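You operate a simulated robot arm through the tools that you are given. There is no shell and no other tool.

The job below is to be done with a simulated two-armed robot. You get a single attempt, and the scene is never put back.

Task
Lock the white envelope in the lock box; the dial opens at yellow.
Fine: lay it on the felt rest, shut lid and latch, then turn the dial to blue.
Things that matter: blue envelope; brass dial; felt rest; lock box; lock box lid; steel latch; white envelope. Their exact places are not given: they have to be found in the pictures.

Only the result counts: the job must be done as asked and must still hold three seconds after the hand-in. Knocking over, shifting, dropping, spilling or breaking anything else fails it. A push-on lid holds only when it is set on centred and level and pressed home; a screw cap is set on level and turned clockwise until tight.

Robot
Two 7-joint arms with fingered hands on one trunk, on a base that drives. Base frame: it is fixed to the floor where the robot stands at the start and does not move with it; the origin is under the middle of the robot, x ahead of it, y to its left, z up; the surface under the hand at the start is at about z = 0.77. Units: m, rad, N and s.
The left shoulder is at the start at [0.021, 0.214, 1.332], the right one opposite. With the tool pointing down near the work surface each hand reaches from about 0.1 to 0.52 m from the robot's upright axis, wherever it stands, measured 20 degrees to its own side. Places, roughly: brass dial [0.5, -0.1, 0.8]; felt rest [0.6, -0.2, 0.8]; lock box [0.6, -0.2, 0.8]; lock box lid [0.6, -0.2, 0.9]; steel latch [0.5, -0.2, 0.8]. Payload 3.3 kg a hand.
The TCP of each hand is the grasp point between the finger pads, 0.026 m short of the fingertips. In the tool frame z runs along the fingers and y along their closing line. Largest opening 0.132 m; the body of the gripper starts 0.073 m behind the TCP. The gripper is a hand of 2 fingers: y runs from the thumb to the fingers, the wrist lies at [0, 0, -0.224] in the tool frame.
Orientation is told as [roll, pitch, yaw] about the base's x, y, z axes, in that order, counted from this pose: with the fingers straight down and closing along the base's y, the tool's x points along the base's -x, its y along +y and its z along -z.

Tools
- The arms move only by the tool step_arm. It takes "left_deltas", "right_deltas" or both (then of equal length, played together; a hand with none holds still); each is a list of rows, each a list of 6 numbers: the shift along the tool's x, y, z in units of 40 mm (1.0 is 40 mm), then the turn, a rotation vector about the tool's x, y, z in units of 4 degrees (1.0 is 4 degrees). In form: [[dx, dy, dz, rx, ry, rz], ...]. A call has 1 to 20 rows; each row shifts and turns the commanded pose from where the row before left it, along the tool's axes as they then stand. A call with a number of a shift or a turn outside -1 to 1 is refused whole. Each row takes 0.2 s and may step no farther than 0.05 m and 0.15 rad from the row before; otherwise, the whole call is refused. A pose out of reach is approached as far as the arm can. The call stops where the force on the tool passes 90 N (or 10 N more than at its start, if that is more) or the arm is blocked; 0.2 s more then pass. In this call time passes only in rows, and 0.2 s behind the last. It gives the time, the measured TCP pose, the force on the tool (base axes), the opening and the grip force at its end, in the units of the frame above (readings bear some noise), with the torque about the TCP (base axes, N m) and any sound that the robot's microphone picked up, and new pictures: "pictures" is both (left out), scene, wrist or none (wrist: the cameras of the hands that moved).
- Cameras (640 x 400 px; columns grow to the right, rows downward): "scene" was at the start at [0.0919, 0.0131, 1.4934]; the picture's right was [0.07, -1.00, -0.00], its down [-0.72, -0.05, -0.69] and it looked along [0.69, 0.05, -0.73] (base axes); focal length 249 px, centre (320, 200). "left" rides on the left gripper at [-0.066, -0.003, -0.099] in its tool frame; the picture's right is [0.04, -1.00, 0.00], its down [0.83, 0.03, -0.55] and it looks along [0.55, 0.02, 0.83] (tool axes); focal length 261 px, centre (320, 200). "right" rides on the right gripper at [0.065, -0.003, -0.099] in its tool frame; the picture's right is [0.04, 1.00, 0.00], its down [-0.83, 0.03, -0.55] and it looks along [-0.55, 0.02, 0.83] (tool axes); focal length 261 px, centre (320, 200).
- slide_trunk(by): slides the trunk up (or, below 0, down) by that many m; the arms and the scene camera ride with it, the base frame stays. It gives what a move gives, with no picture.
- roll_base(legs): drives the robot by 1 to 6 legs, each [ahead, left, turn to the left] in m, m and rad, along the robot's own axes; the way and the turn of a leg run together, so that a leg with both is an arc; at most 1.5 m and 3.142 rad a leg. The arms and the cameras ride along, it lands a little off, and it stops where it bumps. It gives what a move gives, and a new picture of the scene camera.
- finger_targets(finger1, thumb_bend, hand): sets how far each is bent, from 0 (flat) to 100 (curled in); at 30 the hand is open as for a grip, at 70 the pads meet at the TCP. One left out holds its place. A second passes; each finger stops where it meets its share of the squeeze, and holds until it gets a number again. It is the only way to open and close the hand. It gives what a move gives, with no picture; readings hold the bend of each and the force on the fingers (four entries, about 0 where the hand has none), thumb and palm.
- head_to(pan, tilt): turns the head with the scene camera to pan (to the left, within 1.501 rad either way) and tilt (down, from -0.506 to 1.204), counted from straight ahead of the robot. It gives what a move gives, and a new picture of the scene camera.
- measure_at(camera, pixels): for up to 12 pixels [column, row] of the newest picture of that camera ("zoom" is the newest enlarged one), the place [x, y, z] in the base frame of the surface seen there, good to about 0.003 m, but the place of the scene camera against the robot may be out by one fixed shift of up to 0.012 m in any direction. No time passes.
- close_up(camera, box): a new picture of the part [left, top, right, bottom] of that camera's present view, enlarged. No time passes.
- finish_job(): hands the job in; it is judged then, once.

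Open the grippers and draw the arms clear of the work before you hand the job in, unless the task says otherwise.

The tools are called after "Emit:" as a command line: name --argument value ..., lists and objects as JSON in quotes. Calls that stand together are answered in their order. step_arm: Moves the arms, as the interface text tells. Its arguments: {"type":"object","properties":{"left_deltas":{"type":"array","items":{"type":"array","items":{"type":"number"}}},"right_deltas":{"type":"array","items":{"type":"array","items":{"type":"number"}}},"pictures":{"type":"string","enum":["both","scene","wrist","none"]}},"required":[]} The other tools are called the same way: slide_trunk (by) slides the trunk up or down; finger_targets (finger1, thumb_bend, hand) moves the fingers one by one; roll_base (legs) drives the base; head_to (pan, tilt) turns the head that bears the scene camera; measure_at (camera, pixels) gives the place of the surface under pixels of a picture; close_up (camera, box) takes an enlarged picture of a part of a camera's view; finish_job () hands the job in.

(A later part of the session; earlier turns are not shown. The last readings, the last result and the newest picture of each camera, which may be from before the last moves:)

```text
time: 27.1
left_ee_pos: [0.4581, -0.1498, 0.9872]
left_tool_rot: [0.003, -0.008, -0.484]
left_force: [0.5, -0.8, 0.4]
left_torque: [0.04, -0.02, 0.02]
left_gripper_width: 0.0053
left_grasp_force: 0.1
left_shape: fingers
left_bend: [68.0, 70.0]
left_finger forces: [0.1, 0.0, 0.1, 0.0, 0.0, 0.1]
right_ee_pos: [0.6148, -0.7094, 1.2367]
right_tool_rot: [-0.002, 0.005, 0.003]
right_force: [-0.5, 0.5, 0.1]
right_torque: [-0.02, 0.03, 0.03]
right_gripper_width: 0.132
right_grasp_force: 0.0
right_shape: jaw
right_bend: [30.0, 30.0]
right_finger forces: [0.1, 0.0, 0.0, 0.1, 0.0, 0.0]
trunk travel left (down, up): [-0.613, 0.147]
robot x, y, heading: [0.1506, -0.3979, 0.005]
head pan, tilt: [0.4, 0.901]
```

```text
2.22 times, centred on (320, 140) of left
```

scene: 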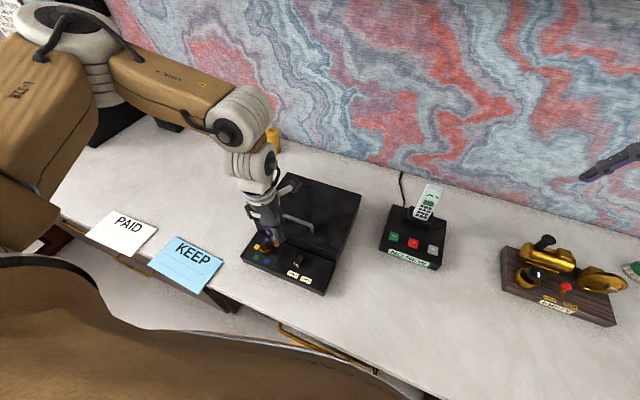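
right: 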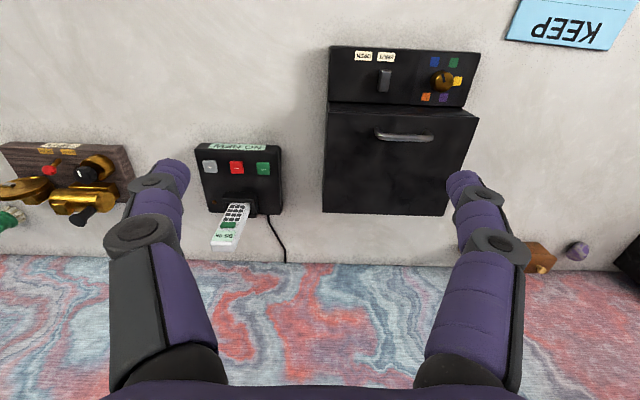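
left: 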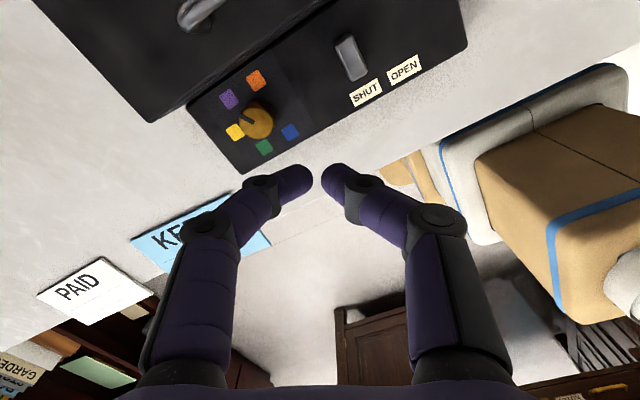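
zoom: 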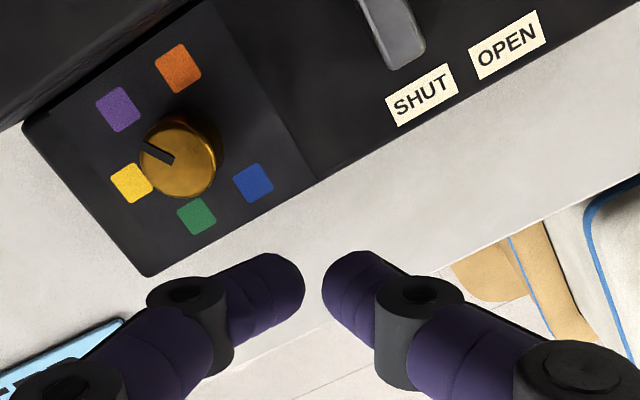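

The notch now seems to point toward purple: the slip carried the dial about 60° too far. I open the fingers and centre above the dial again for a counter-clockwise correction.

Emit:
finger_targets --hand "left" --finger1 53 --thumb_bend 54

Emit:
step_arm --left_deltas '[[0.08, 0.52, 0.47, 0, 0, 0], [0.08, 0.52, 0.47, 0, 0, 0], [0.08, 0.52, 0.47, 0, 0, 0]]' --pictures "wrist"

Emit:
close_up --camera "left" --box '[240, 60, 400, 180]'

```text
time: 28.1
left_ee_pos: [0.4574, -0.15, 0.9865]
left_tool_rot: [0.005, -0.006, -0.487]
left_force: [-0.4, -0.8, 0.1]
left_torque: [0.02, 0.0, -0.04]
left_gripper_width: 0.0543
left_grasp_force: 0.0
left_shape: fingers
left_bend: [53.0, 54.0]
left_finger forces: [0.0, 0.1, 0.0, 0.0, 0.0, 0.0]
right_ee_pos: [0.6142, -0.7093, 1.2361]
right_tool_rot: [-0.001, 0.003, 0.003]
right_force: [-0.5, 0.5, 0.0]
right_torque: [0.0, 0.0, -0.04]
right_gripper_width: 0.1317
right_grasp_force: 0.0
right_shape: jaw
right_bend: [30.0, 30.0]
right_finger forces: [0.0, 0.0, 0.0, 0.1, 0.0, 0.2]
trunk travel left (down, up): [-0.613, 0.147]
robot x, y, heading: [0.1518, -0.4002, 0.003]
head pan, tilt: [0.4, 0.901]
```

```text
time: 28.9
left_ee_pos: [0.4794, -0.0894, 0.9307]
left_tool_rot: [0.002, -0.006, -0.489]
left_force: [-0.1, 0.3, 0.0]
left_torque: [-0.02, -0.02, 0.0]
left_gripper_width: 0.0543
left_grasp_force: 0.2
left_shape: fingers
left_bend: [53.0, 54.0]
left_finger forces: [0.0, 0.0, 0.0, 0.1, 0.0, 0.1]
right_ee_pos: [0.6131, -0.7102, 1.2347]
right_tool_rot: [-0.002, 0.003, 0.003]
right_force: [-0.6, -0.3, -0.7]
right_torque: [0.02, 0.0, -0.03]
right_gripper_width: 0.1321
right_grasp_force: 0.0
right_shape: jaw
right_bend: [30.0, 30.0]
right_finger forces: [0.0, 0.0, 0.1, 0.1, 0.0, 0.0]
trunk travel left (down, up): [-0.613, 0.147]
robot x, y, heading: [0.1516, -0.3973, 0.001]
head pan, tilt: [0.4, 0.901]
```

left: 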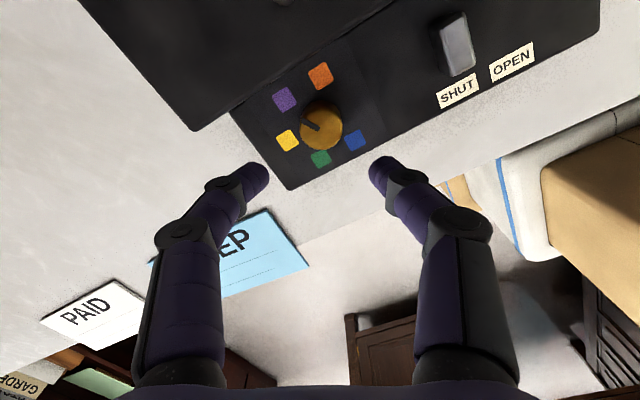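

```text
3.33 times, centred on (320, 120) of left
```

zoom: 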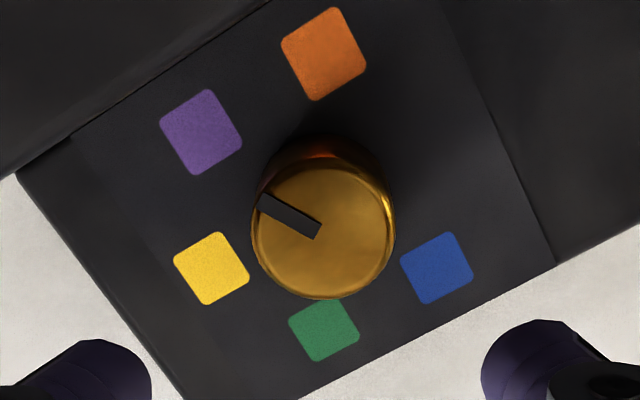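

I measure the notch ends and tile positions in the zoom to get the exact dial angle.

Emit:
measure_at --camera "zoom" --pixels '[[316, 229], [264, 203], [252, 225], [395, 225], [323, 298], [201, 131], [324, 53], [211, 268], [323, 329], [437, 267]]'

```text
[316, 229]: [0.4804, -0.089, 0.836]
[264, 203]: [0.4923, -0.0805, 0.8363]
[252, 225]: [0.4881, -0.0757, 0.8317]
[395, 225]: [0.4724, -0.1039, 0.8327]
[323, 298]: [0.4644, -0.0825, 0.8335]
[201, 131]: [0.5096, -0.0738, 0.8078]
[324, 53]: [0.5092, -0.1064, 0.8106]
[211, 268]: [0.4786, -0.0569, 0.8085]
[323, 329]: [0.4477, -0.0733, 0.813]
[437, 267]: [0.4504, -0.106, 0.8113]
```

The notch is at about 31°, i.e. purple (30°); yellow is at 90°, so I need +60° counter-clockwise. I descend and grip the knob again at this yaw.

Emit:
step_arm --left_deltas '[[0, 0, 0.55, 0, 0, 0], [0, 0, 0.55, 0, 0, 0], [0, 0, 0.55, 0, 0, 0], [0, 0, 0.5, 0, 0, 0]]' --pictures "wrist"

Emit:
finger_targets --hand "left" --finger1 68 --thumb_bend 69

Emit:
step_arm --left_deltas '[[0, 0, 0, 0, 0, -1], [0, 0, 0, 0, 0, -1], [0, 0, 0, 0, 0, -1], [0, 0, 0, 0, 0, -1], [0, 0, 0, 0, 0, -1], [0, 0, 0, 0, 0, -1], [0, 0, 0, 0, 0, -1], [0, 0, 0, 0, 0, -1], [0, 0, 0, 0, 0, -1], [0, 0, 0, 0, 0, -1], [0, 0, 0, 0, 0, -1], [0, 0, 0, 0, 0, -1], [0, 0, 0, 0, 0, -1], [0, 0, 0, 0, 0, -1], [0, 0, 0, 0, 0, -1]]' --pictures "wrist"

Emit:
close_up --camera "left" --box '[220, 80, 420, 230]'

```text
time: 29.9
left_ee_pos: [0.4781, -0.0896, 0.8442]
left_tool_rot: [0.004, -0.008, -0.485]
left_force: [0.0, 0.7, 0.5]
left_torque: [0.02, 0.0, -0.02]
left_gripper_width: 0.054
left_grasp_force: 0.2
left_shape: fingers
left_bend: [53.0, 54.0]
left_finger forces: [0.0, 0.1, 0.0, 0.0, 0.1, 0.0]
right_ee_pos: [0.6137, -0.7103, 1.2362]
right_tool_rot: [-0.001, 0.003, 0.003]
right_force: [-0.3, -0.3, 0.5]
right_torque: [-0.01, 0.01, 0.0]
right_gripper_width: 0.1319
right_grasp_force: 0.1
right_shape: jaw
right_bend: [30.0, 30.0]
right_finger forces: [0.1, 0.0, 0.1, 0.1, 0.0, 0.0]
trunk travel left (down, up): [-0.613, 0.147]
robot x, y, heading: [0.1496, -0.3978, 0.008]
head pan, tilt: [0.4, 0.901]
```

left: 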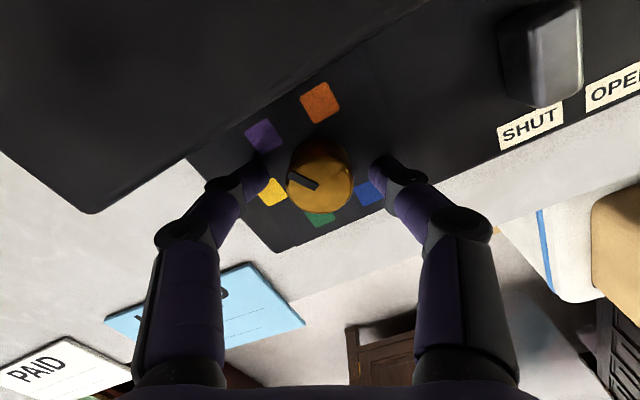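

```text
time: 30.9
left_ee_pos: [0.4787, -0.0908, 0.8452]
left_tool_rot: [0.003, -0.004, -0.485]
left_force: [-1.9, -4.5, -5.0]
left_torque: [-0.07, 0.01, 0.02]
left_gripper_width: 0.0304
left_grasp_force: 6.7
left_shape: fingers
left_bend: [60.0, 64.0]
left_finger forces: [5.0, 0.1, 0.1, 0.0, 9.9, 0.1]
right_ee_pos: [0.6129, -0.7105, 1.2357]
right_tool_rot: [-0.003, 0.004, 0.004]
right_force: [-0.3, 0.6, 0.3]
right_torque: [-0.01, -0.02, 0.0]
right_gripper_width: 0.1318
right_grasp_force: 0.0
right_shape: jaw
right_bend: [30.0, 30.0]
right_finger forces: [0.0, 0.1, 0.0, 0.0, 0.0, 0.1]
trunk travel left (down, up): [-0.613, 0.147]
robot x, y, heading: [0.1519, -0.3996, 0.002]
head pan, tilt: [0.4, 0.901]
```

```text
time: 34.1
left_ee_pos: [0.4804, -0.09, 0.845]
left_tool_rot: [-0.003, -0.008, 0.562]
left_force: [2.7, -3.2, -6.1]
left_torque: [-0.03, -0.02, 0.02]
left_gripper_width: 0.0303
left_grasp_force: 7.4
left_shape: fingers
left_bend: [61.0, 64.0]
left_finger forces: [5.0, 0.0, 0.1, 0.0, 9.5, 0.0]
right_ee_pos: [0.614, -0.7099, 1.2345]
right_tool_rot: [-0.001, 0.004, 0.005]
right_force: [-0.1, 0.1, -0.7]
right_torque: [0.02, -0.02, 0.02]
right_gripper_width: 0.1318
right_grasp_force: 0.0
right_shape: jaw
right_bend: [30.0, 30.0]
right_finger forces: [0.0, 0.0, 0.0, 0.1, 0.0, 0.1]
trunk travel left (down, up): [-0.613, 0.147]
robot x, y, heading: [0.1486, -0.4, 0.003]
head pan, tilt: [0.4, 0.901]
```

left: 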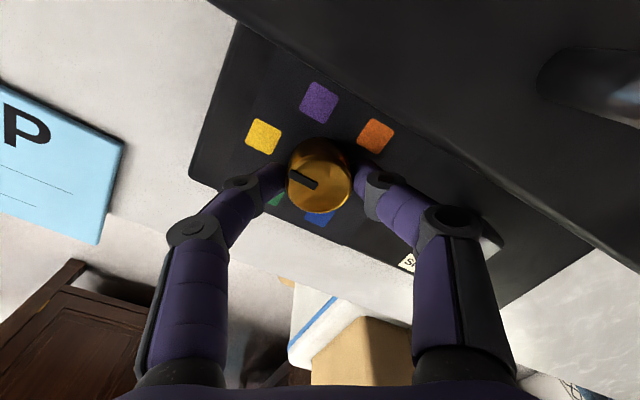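

```text
2.67 times, centred on (320, 155) of left
```

zoom: 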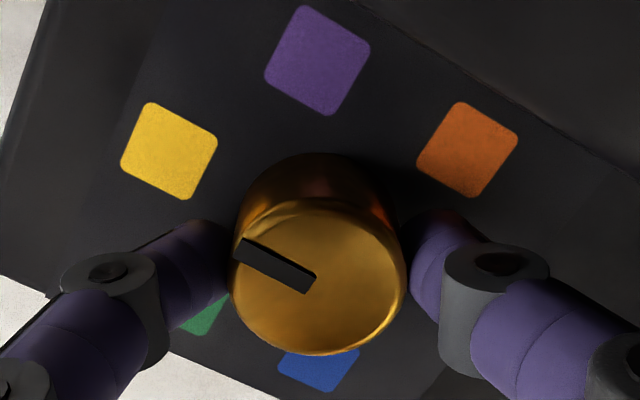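

The dial followed about 60°. I release, rise, and inspect from above.

Emit:
finger_targets --hand "left" --finger1 53 --thumb_bend 54

Emit:
step_arm --left_deltas '[[0, 0, -0.55, 0, 0, 0], [0, 0, -0.55, 0, 0, 0], [0, 0, -0.55, 0, 0, 1], [0, 0, -0.5, 0, 0, 1], [0, 0, 0, 0, 0, 1], [0, 0, 0, 0, 0, 1], [0, 0, 0, 0, 0, 1], [0, 0, 0, 0, 0, 1], [0, 0, 0, 0, 0, 1], [0, 0, 0, 0, 0, 1]]' --pictures "wrist"

Emit:
close_up --camera "left" --box '[240, 60, 400, 180]'

```text
time: 35.1
left_ee_pos: [0.4797, -0.0895, 0.8451]
left_tool_rot: [-0.004, -0.007, 0.56]
left_force: [0.4, 0.1, 0.6]
left_torque: [0.03, 0.01, 0.02]
left_gripper_width: 0.0537
left_grasp_force: 0.0
left_shape: fingers
left_bend: [53.0, 54.0]
left_finger forces: [0.1, 0.0, 0.0, 0.0, 0.1, 0.1]
right_ee_pos: [0.6134, -0.7094, 1.2353]
right_tool_rot: [-0.001, 0.002, 0.003]
right_force: [0.4, -0.8, -0.1]
right_torque: [0.01, 0.02, 0.02]
right_gripper_width: 0.1319
right_grasp_force: 0.1
right_shape: jaw
right_bend: [30.0, 30.0]
right_finger forces: [0.0, 0.1, 0.0, 0.1, 0.0, 0.1]
trunk travel left (down, up): [-0.613, 0.147]
robot x, y, heading: [0.148, -0.3991, 0.001]
head pan, tilt: [0.4, 0.901]
```

```text
time: 37.3
left_ee_pos: [0.4786, -0.091, 0.9305]
left_tool_rot: [0.001, -0.008, 0.002]
left_force: [0.3, -0.4, 0.0]
left_torque: [0.03, 0.02, 0.0]
left_gripper_width: 0.0541
left_grasp_force: 0.1
left_shape: fingers
left_bend: [53.0, 54.0]
left_finger forces: [0.0, 0.0, 0.0, 0.0, 0.0, 0.0]
right_ee_pos: [0.6129, -0.7086, 1.2358]
right_tool_rot: [-0.004, 0.004, 0.003]
right_force: [-0.3, -0.4, 0.4]
right_torque: [0.04, 0.01, 0.0]
right_gripper_width: 0.1318
right_grasp_force: 0.0
right_shape: jaw
right_bend: [30.0, 30.0]
right_finger forces: [0.1, 0.0, 0.0, 0.0, 0.1, 0.0]
trunk travel left (down, up): [-0.613, 0.147]
robot x, y, heading: [0.1533, -0.3981, 0.003]
head pan, tilt: [0.4, 0.901]
```

left: 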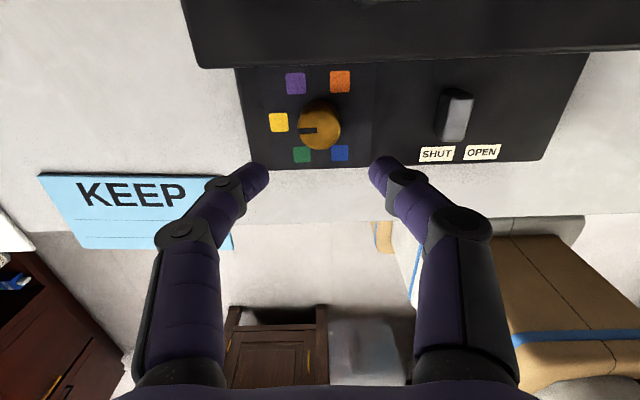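

```text
3.33 times, centred on (320, 120) of left
```

zoom: 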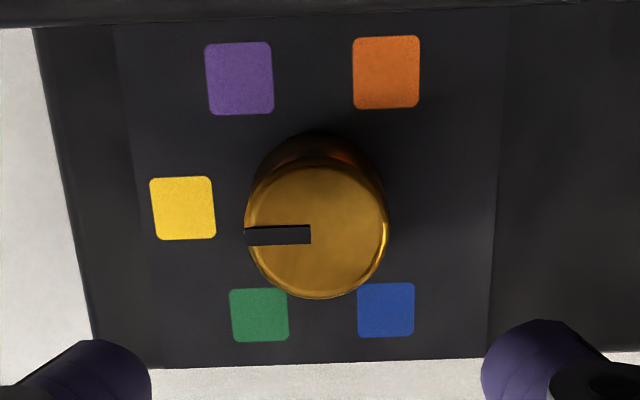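

The notch now points straight left at yellow. Next is the latch; I measure the lever at (455,115) and its surroundings.

Emit:
measure_at --camera "left" --pixels '[[456, 105], [455, 120], [453, 135], [443, 115], [437, 130], [470, 120], [437, 154], [482, 151], [425, 110], [490, 110]]'

Emit:
close_up --camera "left" --box '[380, 60, 560, 180]'

```text
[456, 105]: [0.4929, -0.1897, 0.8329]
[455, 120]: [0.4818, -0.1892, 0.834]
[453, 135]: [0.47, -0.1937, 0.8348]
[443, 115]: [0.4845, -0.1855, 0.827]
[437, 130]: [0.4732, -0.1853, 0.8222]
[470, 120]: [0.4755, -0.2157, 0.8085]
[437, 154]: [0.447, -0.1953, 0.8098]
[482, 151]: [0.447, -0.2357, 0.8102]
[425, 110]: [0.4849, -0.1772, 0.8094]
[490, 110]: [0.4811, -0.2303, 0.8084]
```

```text
3.33 times, centred on (470, 120) of left
```

zoom: 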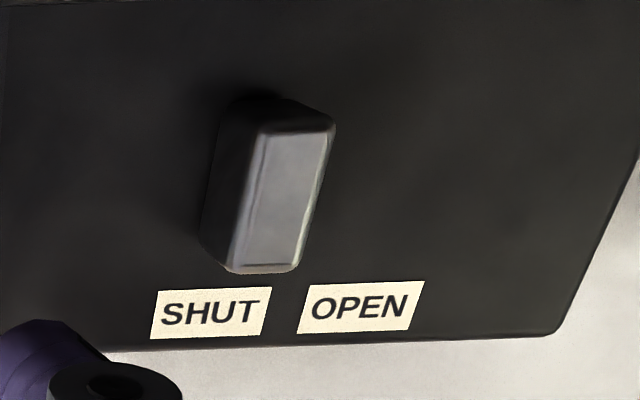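

The lever is centred near (0.482,-0.193) and looks like a slider; OPEN lies 0.04 m in -y. I move over it and straddle it with the fingers.

Emit:
step_arm --left_deltas '[[-0.03, -0.85, 0, 0, 0, 0], [-0.03, -0.85, 0, 0, 0, 0], [-0.03, -0.85, 0, 0, 0, 0], [0, 0, 0.55, 0, 0, 0], [0, 0, 0.55, 0, 0, 0], [0, 0, 0.55, 0, 0, 0], [0, 0, 0.45, 0, 0, 0]]' --pictures "wrist"

Emit:
close_up --camera "left" --box '[220, 80, 420, 230]'

```text
time: 38.9
left_ee_pos: [0.4819, -0.1921, 0.846]
left_tool_rot: [0.0, -0.007, 0.004]
left_force: [-0.3, -0.1, 0.4]
left_torque: [0.03, 0.0, 0.04]
left_gripper_width: 0.0543
left_grasp_force: 0.0
left_shape: fingers
left_bend: [53.0, 54.0]
left_finger forces: [0.0, 0.0, 0.1, 0.1, 0.0, 0.1]
right_ee_pos: [0.6145, -0.709, 1.2362]
right_tool_rot: [-0.002, 0.003, 0.004]
right_force: [-0.1, 0.2, -0.5]
right_torque: [-0.01, 0.02, -0.04]
right_gripper_width: 0.1317
right_grasp_force: 0.1
right_shape: jaw
right_bend: [30.0, 30.0]
right_finger forces: [0.0, 0.0, 0.1, 0.1, 0.0, 0.0]
trunk travel left (down, up): [-0.613, 0.147]
robot x, y, heading: [0.1493, -0.3975, 0.002]
head pan, tilt: [0.4, 0.901]
```

left: 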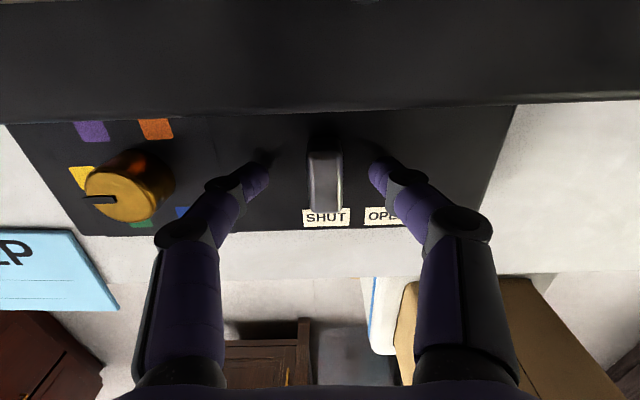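

```text
2.67 times, centred on (320, 155) of left
```

zoom: 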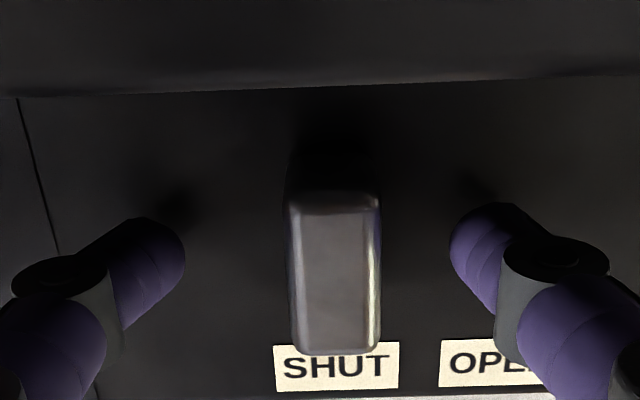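

The lever sits centred between the fingers. I close on it and slide it 0.04 m toward OPEN (-y) in small steps.

Emit:
finger_targets --hand "left" --finger1 69 --thumb_bend 69

Emit:
step_arm --left_deltas '[[0, -0.2, 0, 0, 0, 0], [0, -0.2, 0, 0, 0, 0], [0, -0.2, 0, 0, 0, 0], [0, -0.2, 0, 0, 0, 0], [0, -0.2, 0, 0, 0, 0]]' --pictures "wrist"

Emit:
close_up --camera "left" --box '[220, 80, 420, 230]'

```text
time: 39.9
left_ee_pos: [0.4834, -0.1922, 0.8465]
left_tool_rot: [0.001, -0.008, 0.001]
left_force: [0.7, -4.8, -2.7]
left_torque: [-0.09, -0.04, 0.02]
left_gripper_width: 0.0157
left_grasp_force: 4.2
left_shape: fingers
left_bend: [66.0, 66.0]
left_finger forces: [1.6, 0.0, 0.1, 0.0, 5.7, 0.1]
right_ee_pos: [0.6129, -0.71, 1.2365]
right_tool_rot: [-0.002, 0.003, 0.003]
right_force: [0.1, 0.1, -0.3]
right_torque: [0.02, 0.01, 0.02]
right_gripper_width: 0.1319
right_grasp_force: 0.0
right_shape: jaw
right_bend: [30.0, 30.0]
right_finger forces: [0.0, 0.1, 0.1, 0.1, 0.1, 0.0]
trunk travel left (down, up): [-0.613, 0.147]
robot x, y, heading: [0.1518, -0.4016, 0.002]
head pan, tilt: [0.4, 0.901]
```

```text
time: 41.1
left_ee_pos: [0.4825, -0.2321, 0.8474]
left_tool_rot: [0.0, -0.006, 0.002]
left_force: [-2.0, 0.2, -3.0]
left_torque: [-0.01, 0.0, 0.02]
left_gripper_width: 0.0159
left_grasp_force: 3.2
left_shape: fingers
left_bend: [65.0, 67.0]
left_finger forces: [2.9, 0.0, 0.0, 0.0, 3.2, 0.0]
right_ee_pos: [0.6127, -0.7096, 1.2363]
right_tool_rot: [-0.002, 0.003, 0.003]
right_force: [-0.2, -0.1, 0.9]
right_torque: [0.02, -0.01, -0.01]
right_gripper_width: 0.132
right_grasp_force: 0.0
right_shape: jaw
right_bend: [30.0, 30.0]
right_finger forces: [0.0, 0.0, 0.0, 0.1, 0.1, 0.0]
trunk travel left (down, up): [-0.613, 0.147]
robot x, y, heading: [0.1488, -0.3983, 0.005]
head pan, tilt: [0.4, 0.901]
```

left: 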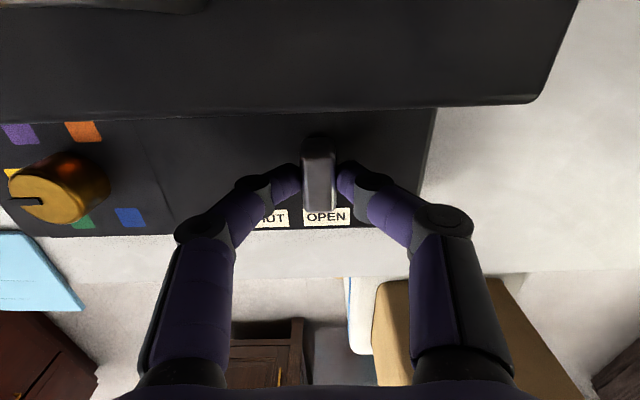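

```text
2.67 times, centred on (320, 155) of left
```

zoom: 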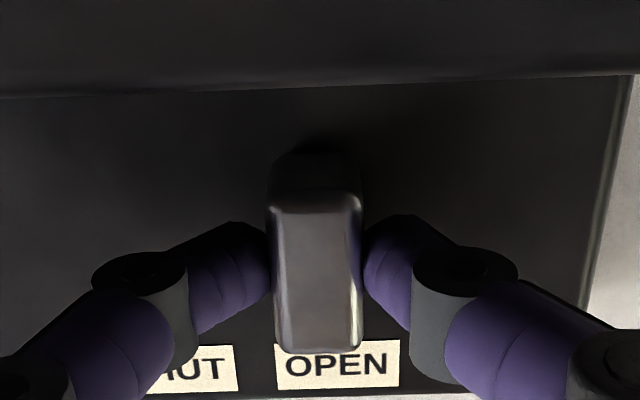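

The latch slid and now stands above OPEN. I nudge 4 mm more to feel for the end stop, then release and rise.

Emit:
step_arm --left_deltas '[[0, -0.1, 0, 0, 0, 0]]' --pictures "none"

Emit:
finger_targets --hand "left" --finger1 53 --thumb_bend 54

Emit:
step_arm --left_deltas '[[0, 0, -0.8, 0, 0, 0], [0, 0, -0.8, 0, 0, 0], [0, 0, -0.8, 0, 0, 0], [0, 0, -0.8, 0, 0, 0], [0.5, 0.8, 0, 0, 0, 0]]'

Emit:
close_up --camera "left" --box '[200, 0, 500, 188]'

```text
time: 41.5
left_ee_pos: [0.4834, -0.2359, 0.8465]
left_tool_rot: [0.001, -0.005, 0.001]
left_force: [-2.8, 0.5, -1.8]
left_torque: [0.03, 0.01, 0.0]
left_gripper_width: 0.0162
left_grasp_force: 2.5
left_shape: fingers
left_bend: [65.0, 67.0]
left_finger forces: [3.7, 0.1, 0.0, 0.0, 2.8, 0.0]
right_ee_pos: [0.6139, -0.7093, 1.2359]
right_tool_rot: [-0.001, 0.004, 0.002]
right_force: [0.7, 0.1, 0.3]
right_torque: [0.0, 0.02, 0.02]
right_gripper_width: 0.1315
right_grasp_force: 0.0
right_shape: jaw
right_bend: [30.0, 30.0]
right_finger forces: [0.0, 0.0, 0.0, 0.1, 0.1, 0.0]
trunk travel left (down, up): [-0.613, 0.147]
robot x, y, heading: [0.148, -0.3981, -0.003]
head pan, tilt: [0.4, 0.901]
```

```text
time: 42.5
left_ee_pos: [0.4835, -0.2352, 0.8482]
left_tool_rot: [0.0, -0.007, 0.003]
left_force: [-0.5, -0.8, 0.2]
left_torque: [-0.02, 0.0, -0.02]
left_gripper_width: 0.0537
left_grasp_force: 0.0
left_shape: fingers
left_bend: [53.0, 54.0]
left_finger forces: [0.0, 0.0, 0.0, 0.0, 0.0, 0.0]
right_ee_pos: [0.6141, -0.7087, 1.2364]
right_tool_rot: [-0.001, 0.004, 0.003]
right_force: [-0.5, -0.2, 0.2]
right_torque: [0.0, 0.01, -0.02]
right_gripper_width: 0.1321
right_grasp_force: 0.0
right_shape: jaw
right_bend: [30.0, 30.0]
right_finger forces: [0.1, 0.0, 0.1, 0.0, 0.0, 0.1]
trunk travel left (down, up): [-0.613, 0.147]
robot x, y, heading: [0.1504, -0.3998, 0.004]
head pan, tilt: [0.4, 0.901]
```

```text
time: 43.7
left_ee_pos: [0.4633, -0.2037, 0.9743]
left_tool_rot: [0.0, -0.008, 0.004]
left_force: [0.4, 0.0, -0.1]
left_torque: [0.01, 0.0, -0.01]
left_gripper_width: 0.0545
left_grasp_force: 0.1
left_shape: fingers
left_bend: [53.0, 54.0]
left_finger forces: [0.1, 0.0, 0.1, 0.1, 0.0, 0.0]
right_ee_pos: [0.614, -0.7092, 1.2363]
right_tool_rot: [-0.002, 0.005, 0.002]
right_force: [-0.1, -0.1, 0.2]
right_torque: [-0.03, 0.01, -0.02]
right_gripper_width: 0.1316
right_grasp_force: 0.1
right_shape: jaw
right_bend: [30.0, 30.0]
right_finger forces: [0.0, 0.1, 0.1, 0.0, 0.0, 0.0]
trunk travel left (down, up): [-0.613, 0.147]
robot x, y, heading: [0.1526, -0.4005, -0.003]
head pan, tilt: [0.4, 0.901]
```

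scene: 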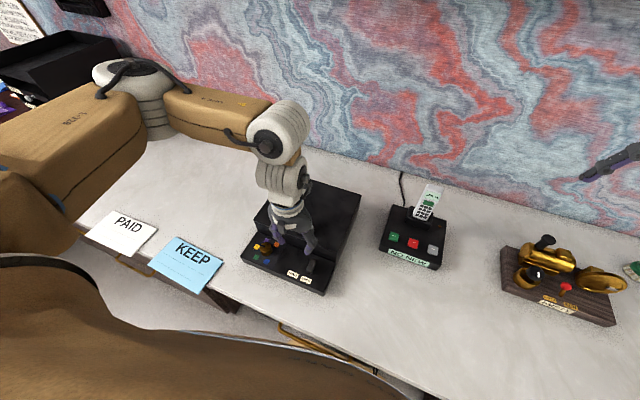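
left: 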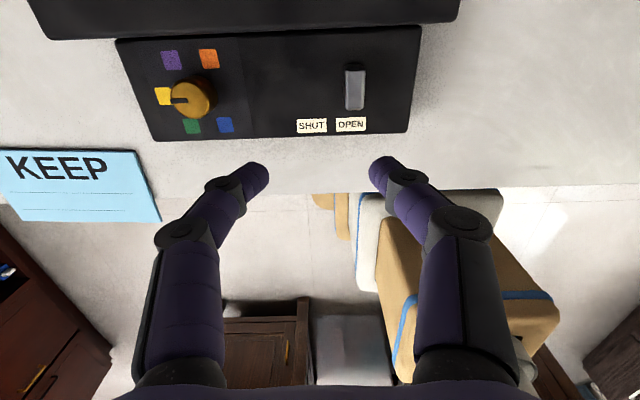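

```text
2.13 times, centred on (350, 94) of left
```

zoom: 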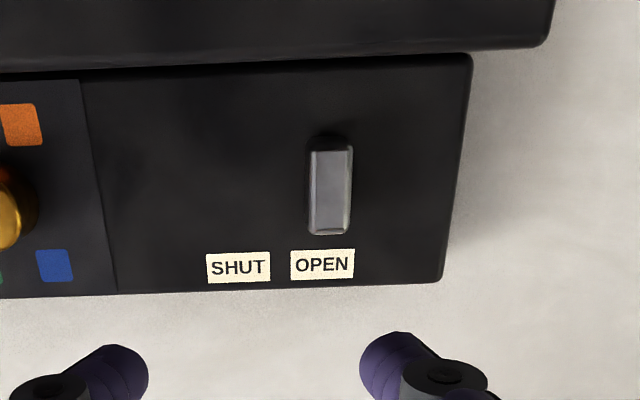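

The latch is at OPEN and the dial at yellow. To grip the lid's bar handle (along y near x 0.557, y -0.158, z 0.908) I need yaw 90°; I test that turn in free space above the handle.

Emit:
step_arm --left_deltas '[[0, 0, -0.8, 0, 0, 0], [0, 0, -0.8, 0, 0, -1], [0, 0, 0, 0, 0, -1], [0, 0, 0, 0, 0, -1], [0, 0, 0, 0, 0, -1], [0, 0, 0, 0, 0, -1], [0, 0, 0, 0, 0, -1], [0, 0, 0, 0, 0, -1], [0, 0, 0, 0, 0, -1], [0, 0, 0, 0, 0, -1], [0, 0, 0, 0, 0, -1], [0, 0, 0, 0, 0, -1], [0, 0, 0, 0, 0, -1], [0, 0, 0, 0, 0, -1], [0, 0, 0, 0, 0, -1], [0, 0, 0, 0, 0, -1], [0, 0, 0, 0, 0, -1]]' --pictures "none"

Emit:
step_arm --left_deltas '[[0, 0, 0, 0, 0, -1], [0, 0, 0, 0, 0, -1], [0, 0, 0, 0, 0, -1], [0, 0, 0, 0, 0, -1], [0, 0, 0, 0, 0, -1], [0, 0, 0, 0, 0, -1], [0, 0, 0, 0, 0, -0.5]]'

```text
time: 47.3
left_ee_pos: [0.4614, -0.2046, 1.039]
left_tool_rot: [-0.007, -0.003, 1.121]
left_force: [-0.2, -0.6, 0.1]
left_torque: [0.01, 0.03, -0.02]
left_gripper_width: 0.054
left_grasp_force: 0.1
left_shape: fingers
left_bend: [53.0, 54.0]
left_finger forces: [0.0, 0.0, 0.0, 0.0, 0.1, 0.0]
right_ee_pos: [0.6139, -0.7103, 1.2356]
right_tool_rot: [-0.003, 0.004, 0.003]
right_force: [0.1, 0.3, -1.0]
right_torque: [0.02, -0.01, 0.01]
right_gripper_width: 0.1318
right_grasp_force: 0.1
right_shape: jaw
right_bend: [30.0, 30.0]
right_finger forces: [0.1, 0.0, 0.0, 0.0, 0.0, 0.0]
trunk travel left (down, up): [-0.613, 0.147]
robot x, y, heading: [0.1539, -0.4019, 0.002]
head pan, tilt: [0.4, 0.901]
```

```text
time: 48.9
left_ee_pos: [0.462, -0.2052, 1.0386]
left_tool_rot: [-0.008, -0.001, 1.575]
left_force: [-0.4, -0.1, 0.0]
left_torque: [0.01, -0.03, 0.01]
left_gripper_width: 0.0541
left_grasp_force: 0.1
left_shape: fingers
left_bend: [53.0, 54.0]
left_finger forces: [0.1, 0.1, 0.0, 0.1, 0.0, 0.0]
right_ee_pos: [0.6138, -0.7104, 1.2353]
right_tool_rot: [-0.001, 0.004, 0.003]
right_force: [-0.5, 0.0, 0.7]
right_torque: [0.02, -0.02, 0.01]
right_gripper_width: 0.1315
right_grasp_force: 0.1
right_shape: jaw
right_bend: [30.0, 30.0]
right_finger forces: [0.0, 0.1, 0.0, 0.0, 0.0, 0.1]
trunk travel left (down, up): [-0.613, 0.147]
robot x, y, heading: [0.1494, -0.3963, -0.001]
head pan, tilt: [0.4, 0.901]
```

scene: 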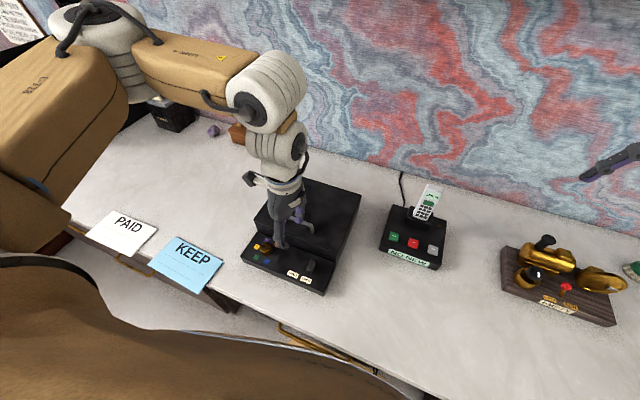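
left: 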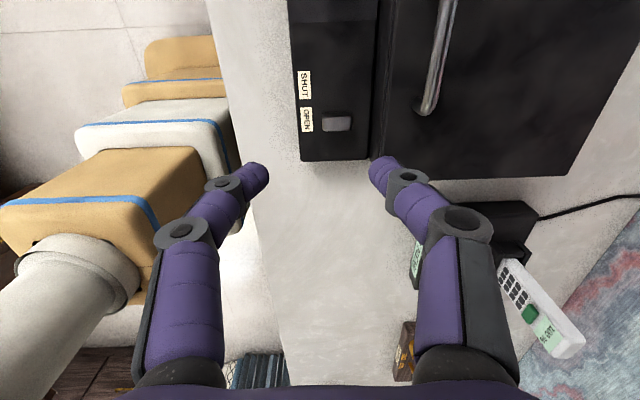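

Yaw 90° is reachable. I move above the handle at about (0.557,-0.158,1.0).

Emit:
step_arm --left_deltas '[[-0.4, -0.8, 0, 0, 0, 0], [-0.4, -0.8, 0.3, 0, 0, 0], [-0.375, -0.775, 0.5, 0, 0, 0]]' --pictures "wrist"

Emit:
close_up --camera "left" --box '[200, 40, 440, 220]'

Emit:
measure_at --camera "left" --pixels '[[320, 80], [320, 100], [320, 120], [320, 150], [320, 170], [350, 120], [290, 120], [325, 130], [315, 130], [310, 110]]'

```text
time: 49.7
left_ee_pos: [0.5565, -0.158, 1.0078]
left_tool_rot: [-0.006, -0.001, 1.573]
left_force: [-0.6, 0.1, -0.5]
left_torque: [0.0, 0.01, 0.0]
left_gripper_width: 0.0543
left_grasp_force: 0.0
left_shape: fingers
left_bend: [53.0, 54.0]
left_finger forces: [0.0, 0.0, 0.1, 0.0, 0.0, 0.0]
right_ee_pos: [0.6134, -0.7094, 1.2354]
right_tool_rot: [-0.001, 0.004, 0.003]
right_force: [0.1, 1.1, 0.6]
right_torque: [0.0, 0.0, 0.0]
right_gripper_width: 0.1315
right_grasp_force: 0.1
right_shape: jaw
right_bend: [30.0, 30.0]
right_finger forces: [0.0, 0.0, 0.0, 0.0, 0.0, 0.1]
trunk travel left (down, up): [-0.613, 0.147]
robot x, y, heading: [0.1545, -0.3961, 0.001]
head pan, tilt: [0.4, 0.901]
```

left: 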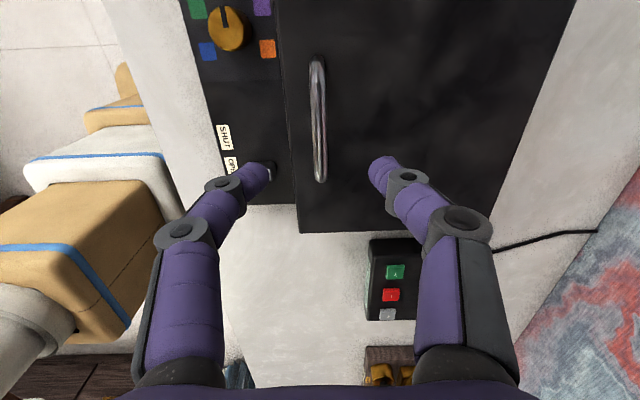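

```text
2.22 times, centred on (320, 130) of left
```

zoom: 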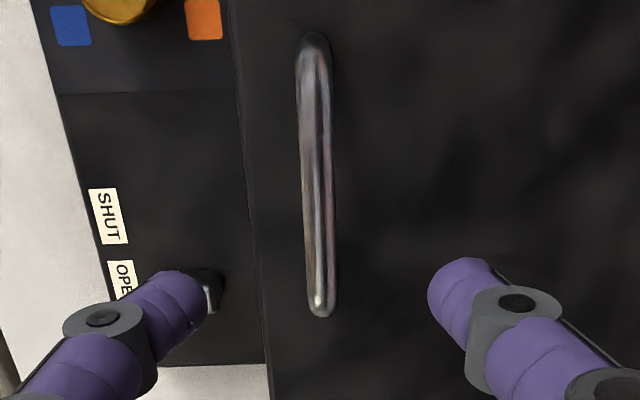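

```text
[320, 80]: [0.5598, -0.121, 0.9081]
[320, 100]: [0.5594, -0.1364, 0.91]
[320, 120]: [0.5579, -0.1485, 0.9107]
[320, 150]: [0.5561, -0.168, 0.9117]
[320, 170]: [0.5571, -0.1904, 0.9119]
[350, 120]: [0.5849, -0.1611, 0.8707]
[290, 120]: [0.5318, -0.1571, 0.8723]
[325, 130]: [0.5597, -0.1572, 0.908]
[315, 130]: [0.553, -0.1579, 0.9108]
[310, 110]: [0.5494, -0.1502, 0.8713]
```

The bar is at x 0.557 with its centre at z about 0.906, and the lid top is at 0.872. I descend so the bar lies between the pads near the TCP, then grip.

Emit:
step_arm --left_deltas '[[0, 0, 0.6, 0, 0, 0], [0, 0, 0.6, 0, 0, 0], [0, 0, 0.6, 0, 0, 0], [0, 0, 0.57, 0, 0, 0]]' --pictures "wrist"

Emit:
finger_targets --hand "left" --finger1 72 --thumb_bend 72

Emit:
close_up --camera "left" --box '[200, 60, 440, 240]'

```text
time: 50.7
left_ee_pos: [0.5578, -0.1574, 0.912]
left_tool_rot: [-0.007, 0.0, 1.573]
left_force: [-0.1, 0.1, -0.4]
left_torque: [-0.01, 0.03, -0.02]
left_gripper_width: 0.0544
left_grasp_force: 0.1
left_shape: fingers
left_bend: [53.0, 54.0]
left_finger forces: [0.1, 0.0, 0.0, 0.0, 0.0, 0.0]
right_ee_pos: [0.6152, -0.7096, 1.2358]
right_tool_rot: [0.0, 0.004, 0.001]
right_force: [0.0, -0.5, -0.3]
right_torque: [-0.01, 0.0, -0.02]
right_gripper_width: 0.132
right_grasp_force: 0.1
right_shape: jaw
right_bend: [30.0, 30.0]
right_finger forces: [0.1, 0.0, 0.0, 0.0, 0.0, 0.1]
trunk travel left (down, up): [-0.613, 0.147]
robot x, y, heading: [0.1483, -0.3998, 0.002]
head pan, tilt: [0.4, 0.901]
```

left: 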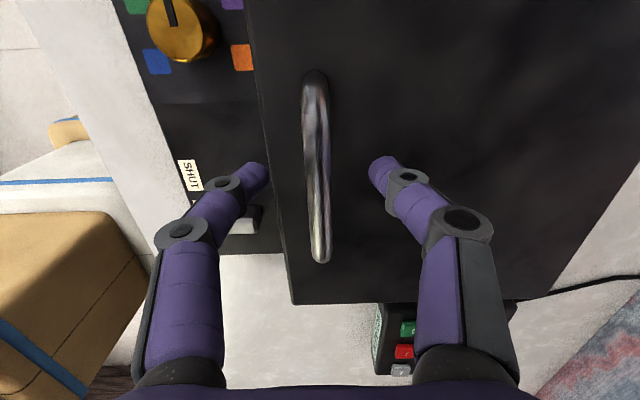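

```text
time: 51.7
left_ee_pos: [0.5568, -0.1568, 0.9124]
left_tool_rot: [-0.008, 0.0, 1.573]
left_force: [0.3, 0.0, -3.1]
left_torque: [-0.03, -0.03, 0.03]
left_gripper_width: 0.0009
left_grasp_force: 2.7
left_shape: fingers
left_bend: [71.0, 70.0]
left_finger forces: [2.0, 0.1, 0.1, 0.0, 3.1, 0.0]
right_ee_pos: [0.6148, -0.7086, 1.2362]
right_tool_rot: [-0.002, 0.003, 0.004]
right_force: [-0.4, 0.8, -0.5]
right_torque: [-0.04, -0.02, 0.04]
right_gripper_width: 0.1319
right_grasp_force: 0.2
right_shape: jaw
right_bend: [30.0, 30.0]
right_finger forces: [0.1, 0.1, 0.0, 0.1, 0.0, 0.0]
trunk travel left (down, up): [-0.613, 0.147]
robot x, y, heading: [0.1479, -0.3969, 0.002]
head pan, tilt: [0.4, 0.901]
```

```text
2.22 times, centred on (320, 150) of left
```

zoom: 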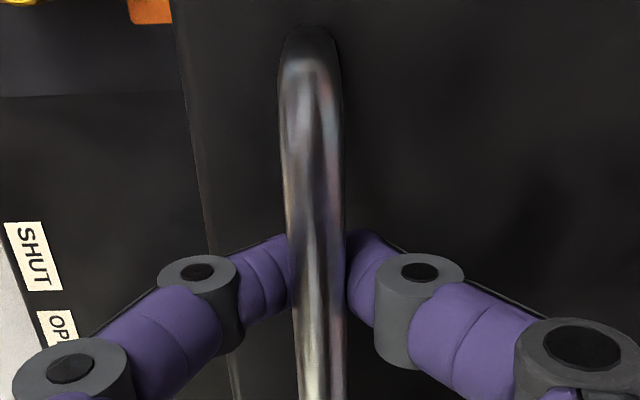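

The bar is caged between the fingers with the tips closed beneath it. I lift along the first 10° of the hinge arc (hinge near x 0.745, z 0.855) and check forces.

Emit:
step_arm --left_deltas '[[0, -0.12, -0.4, 0, 0, 0], [0, -0.17, -0.4, 0, 0, 0]]'

```text
time: 52.3
left_ee_pos: [0.5691, -0.157, 0.9434]
left_tool_rot: [-0.007, 0.0, 1.574]
left_force: [-0.3, -0.1, -2.2]
left_torque: [-0.05, 0.01, 0.02]
left_gripper_width: 0.0001
left_grasp_force: 2.0
left_shape: fingers
left_bend: [71.0, 71.0]
left_finger forces: [1.8, 0.0, 0.1, 0.0, 2.2, 0.0]
right_ee_pos: [0.6139, -0.7089, 1.2355]
right_tool_rot: [-0.002, 0.004, 0.004]
right_force: [1.1, 0.2, 0.0]
right_torque: [-0.01, -0.02, -0.01]
right_gripper_width: 0.1318
right_grasp_force: 0.1
right_shape: jaw
right_bend: [30.0, 30.0]
right_finger forces: [0.0, 0.0, 0.0, 0.0, 0.0, 0.0]
trunk travel left (down, up): [-0.613, 0.147]
robot x, y, heading: [0.1491, -0.3968, 0.001]
head pan, tilt: [0.4, 0.901]
```

scene: 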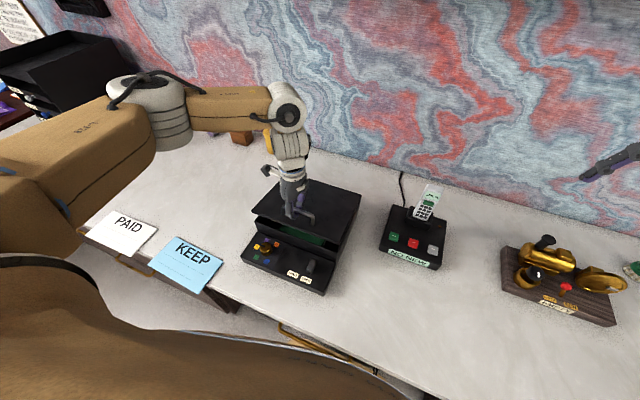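
left: 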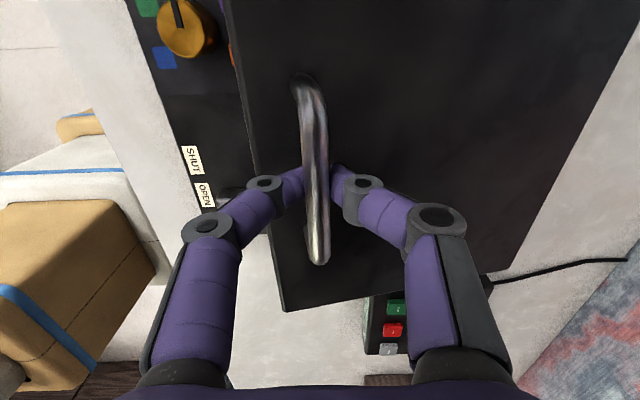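

The lid is lifting and green felt shows in the gap, with forces tiny. I continue the arc to about 40°.

Emit:
step_arm --left_deltas '[[0, -0.2, -0.37, 0, 0, 0], [0, -0.23, -0.365, 0, 0, 0], [0, -0.26, -0.34, 0, 0, 0], [0, -0.29, -0.31, 0, 0, 0], [0, -0.31, -0.285, 0, 0, 0], [0, -0.34, -0.255, 0, 0, 0]]'

```text
time: 53.7
left_ee_pos: [0.6332, -0.1571, 1.0216]
left_tool_rot: [-0.008, -0.001, 1.574]
left_force: [-2.0, 0.0, -0.2]
left_torque: [0.01, 0.01, -0.02]
left_gripper_width: 0.0001
left_grasp_force: 1.6
left_shape: fingers
left_bend: [71.0, 71.0]
left_finger forces: [2.1, 0.0, 0.0, 0.0, 0.1, 0.0]
right_ee_pos: [0.6138, -0.709, 1.2369]
right_tool_rot: [-0.002, 0.004, 0.003]
right_force: [0.2, -0.6, -0.7]
right_torque: [0.03, 0.02, 0.0]
right_gripper_width: 0.1319
right_grasp_force: 0.0
right_shape: jaw
right_bend: [30.0, 30.0]
right_finger forces: [0.0, 0.0, 0.1, 0.0, 0.0, 0.1]
trunk travel left (down, up): [-0.613, 0.147]
robot x, y, heading: [0.1538, -0.3973, 0.001]
head pan, tilt: [0.4, 0.901]
```

scene: 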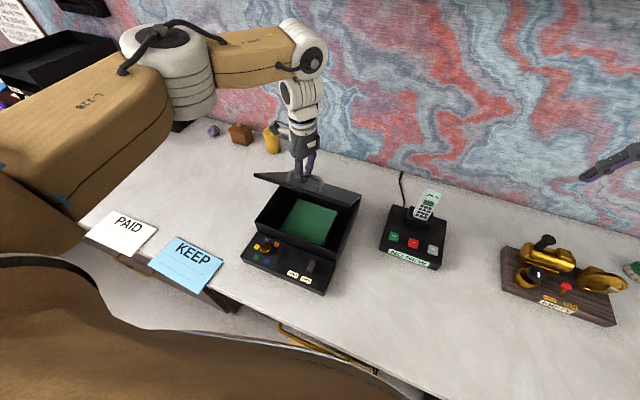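
left: 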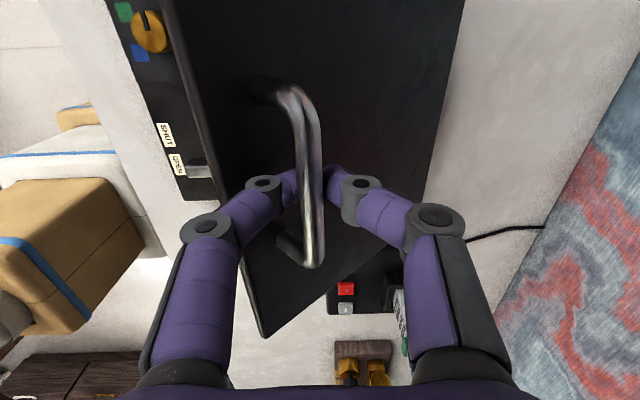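

The lid is near 40° with the green felt rest visible inside. I continue along the arc to about 70°.

Emit:
step_arm --left_deltas '[[0, -0.36, -0.23, 0, 0, 0], [0, -0.38, -0.19, 0, 0, 0], [0, -0.39, -0.165, 0, 0, 0], [0, -0.41, -0.125, 0, 0, 0], [0, -0.42, -0.09, 0, 0, 0], [0, -0.42, -0.055, 0, 0, 0]]'

```text
time: 55.1
left_ee_pos: [0.684, -0.1592, 1.0487]
left_tool_rot: [-0.009, 0.002, 1.573]
left_force: [-1.3, 1.0, -0.9]
left_torque: [0.03, 0.01, -0.01]
left_gripper_width: 0.0
left_grasp_force: 1.1
left_shape: fingers
left_bend: [71.0, 71.0]
left_finger forces: [2.3, 0.1, 0.1, 0.0, 0.0, 0.0]
left hand out of reach, approached as far as the arm can: row 4, 5, 6
right_ee_pos: [0.6125, -0.7092, 1.2358]
right_tool_rot: [-0.002, 0.003, 0.004]
right_force: [0.4, -0.3, -0.5]
right_torque: [-0.01, 0.0, 0.01]
right_gripper_width: 0.1319
right_grasp_force: 0.1
right_shape: jaw
right_bend: [30.0, 30.0]
right_finger forces: [0.0, 0.0, 0.0, 0.0, 0.1, 0.1]
trunk travel left (down, up): [-0.613, 0.147]
robot x, y, heading: [0.152, -0.4, 0.006]
head pan, tilt: [0.4, 0.901]
```

scene: 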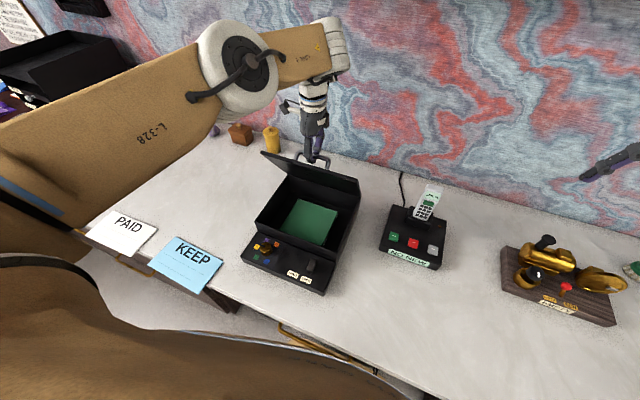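
left: 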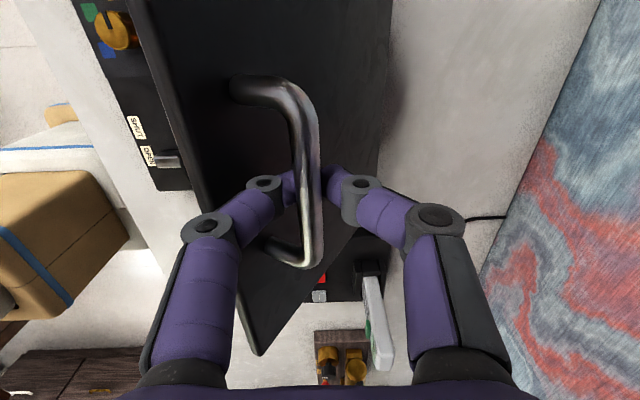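

The arm is at full reach with the lid near 57°. I tilt the hand so the fingers lean forward (which gains reach), then continue the arc toward 72°.

Emit:
step_arm --left_deltas '[[0, 0, 0, 1, 0, 0], [0, 0, 0, 1, 0, 0], [0, 0, 0, 1, 0, 0], [0, 0, 0, 1, 0, 0], [0, 0, 0, 1, 0, 0], [0, -0.43, 0.04, 0, 0, 0], [0, -0.425, 0.07, 0, 0, 0], [0, -0.418, 0.11, 0, 0, 0]]'

```text
time: 56.9
left_ee_pos: [0.7371, -0.1611, 1.0552]
left_tool_rot: [-0.355, -0.001, 1.572]
left_force: [-3.3, 0.1, 4.7]
left_torque: [-0.04, 0.43, 0.01]
left_gripper_width: 0.0005
left_grasp_force: 7.4
left_shape: fingers
left_bend: [71.0, 72.0]
left_finger forces: [15.4, 0.0, 0.0, 0.0, 0.0, 0.1]
left hand out of reach, approached as far as the arm can: row 1, 2
right_ee_pos: [0.615, -0.7095, 1.236]
right_tool_rot: [-0.002, 0.005, 0.003]
right_force: [-0.1, -0.6, -0.4]
right_torque: [-0.01, -0.01, -0.01]
right_gripper_width: 0.132
right_grasp_force: 0.0
right_shape: jaw
right_bend: [30.0, 30.0]
right_finger forces: [0.0, 0.0, 0.1, 0.1, 0.1, 0.0]
trunk travel left (down, up): [-0.613, 0.147]
robot x, y, heading: [0.152, -0.4009, 0.005]
head pan, tilt: [0.4, 0.901]
```

scene: 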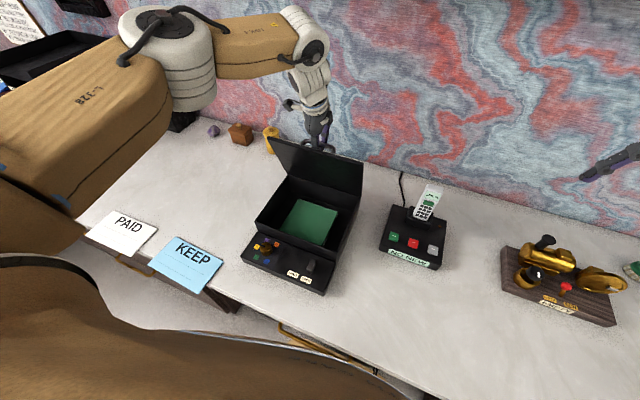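
left: 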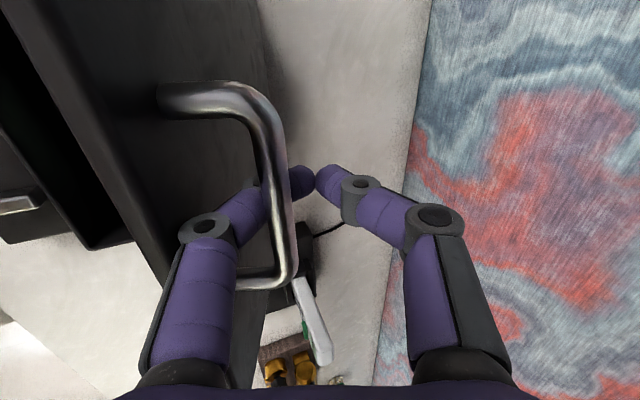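

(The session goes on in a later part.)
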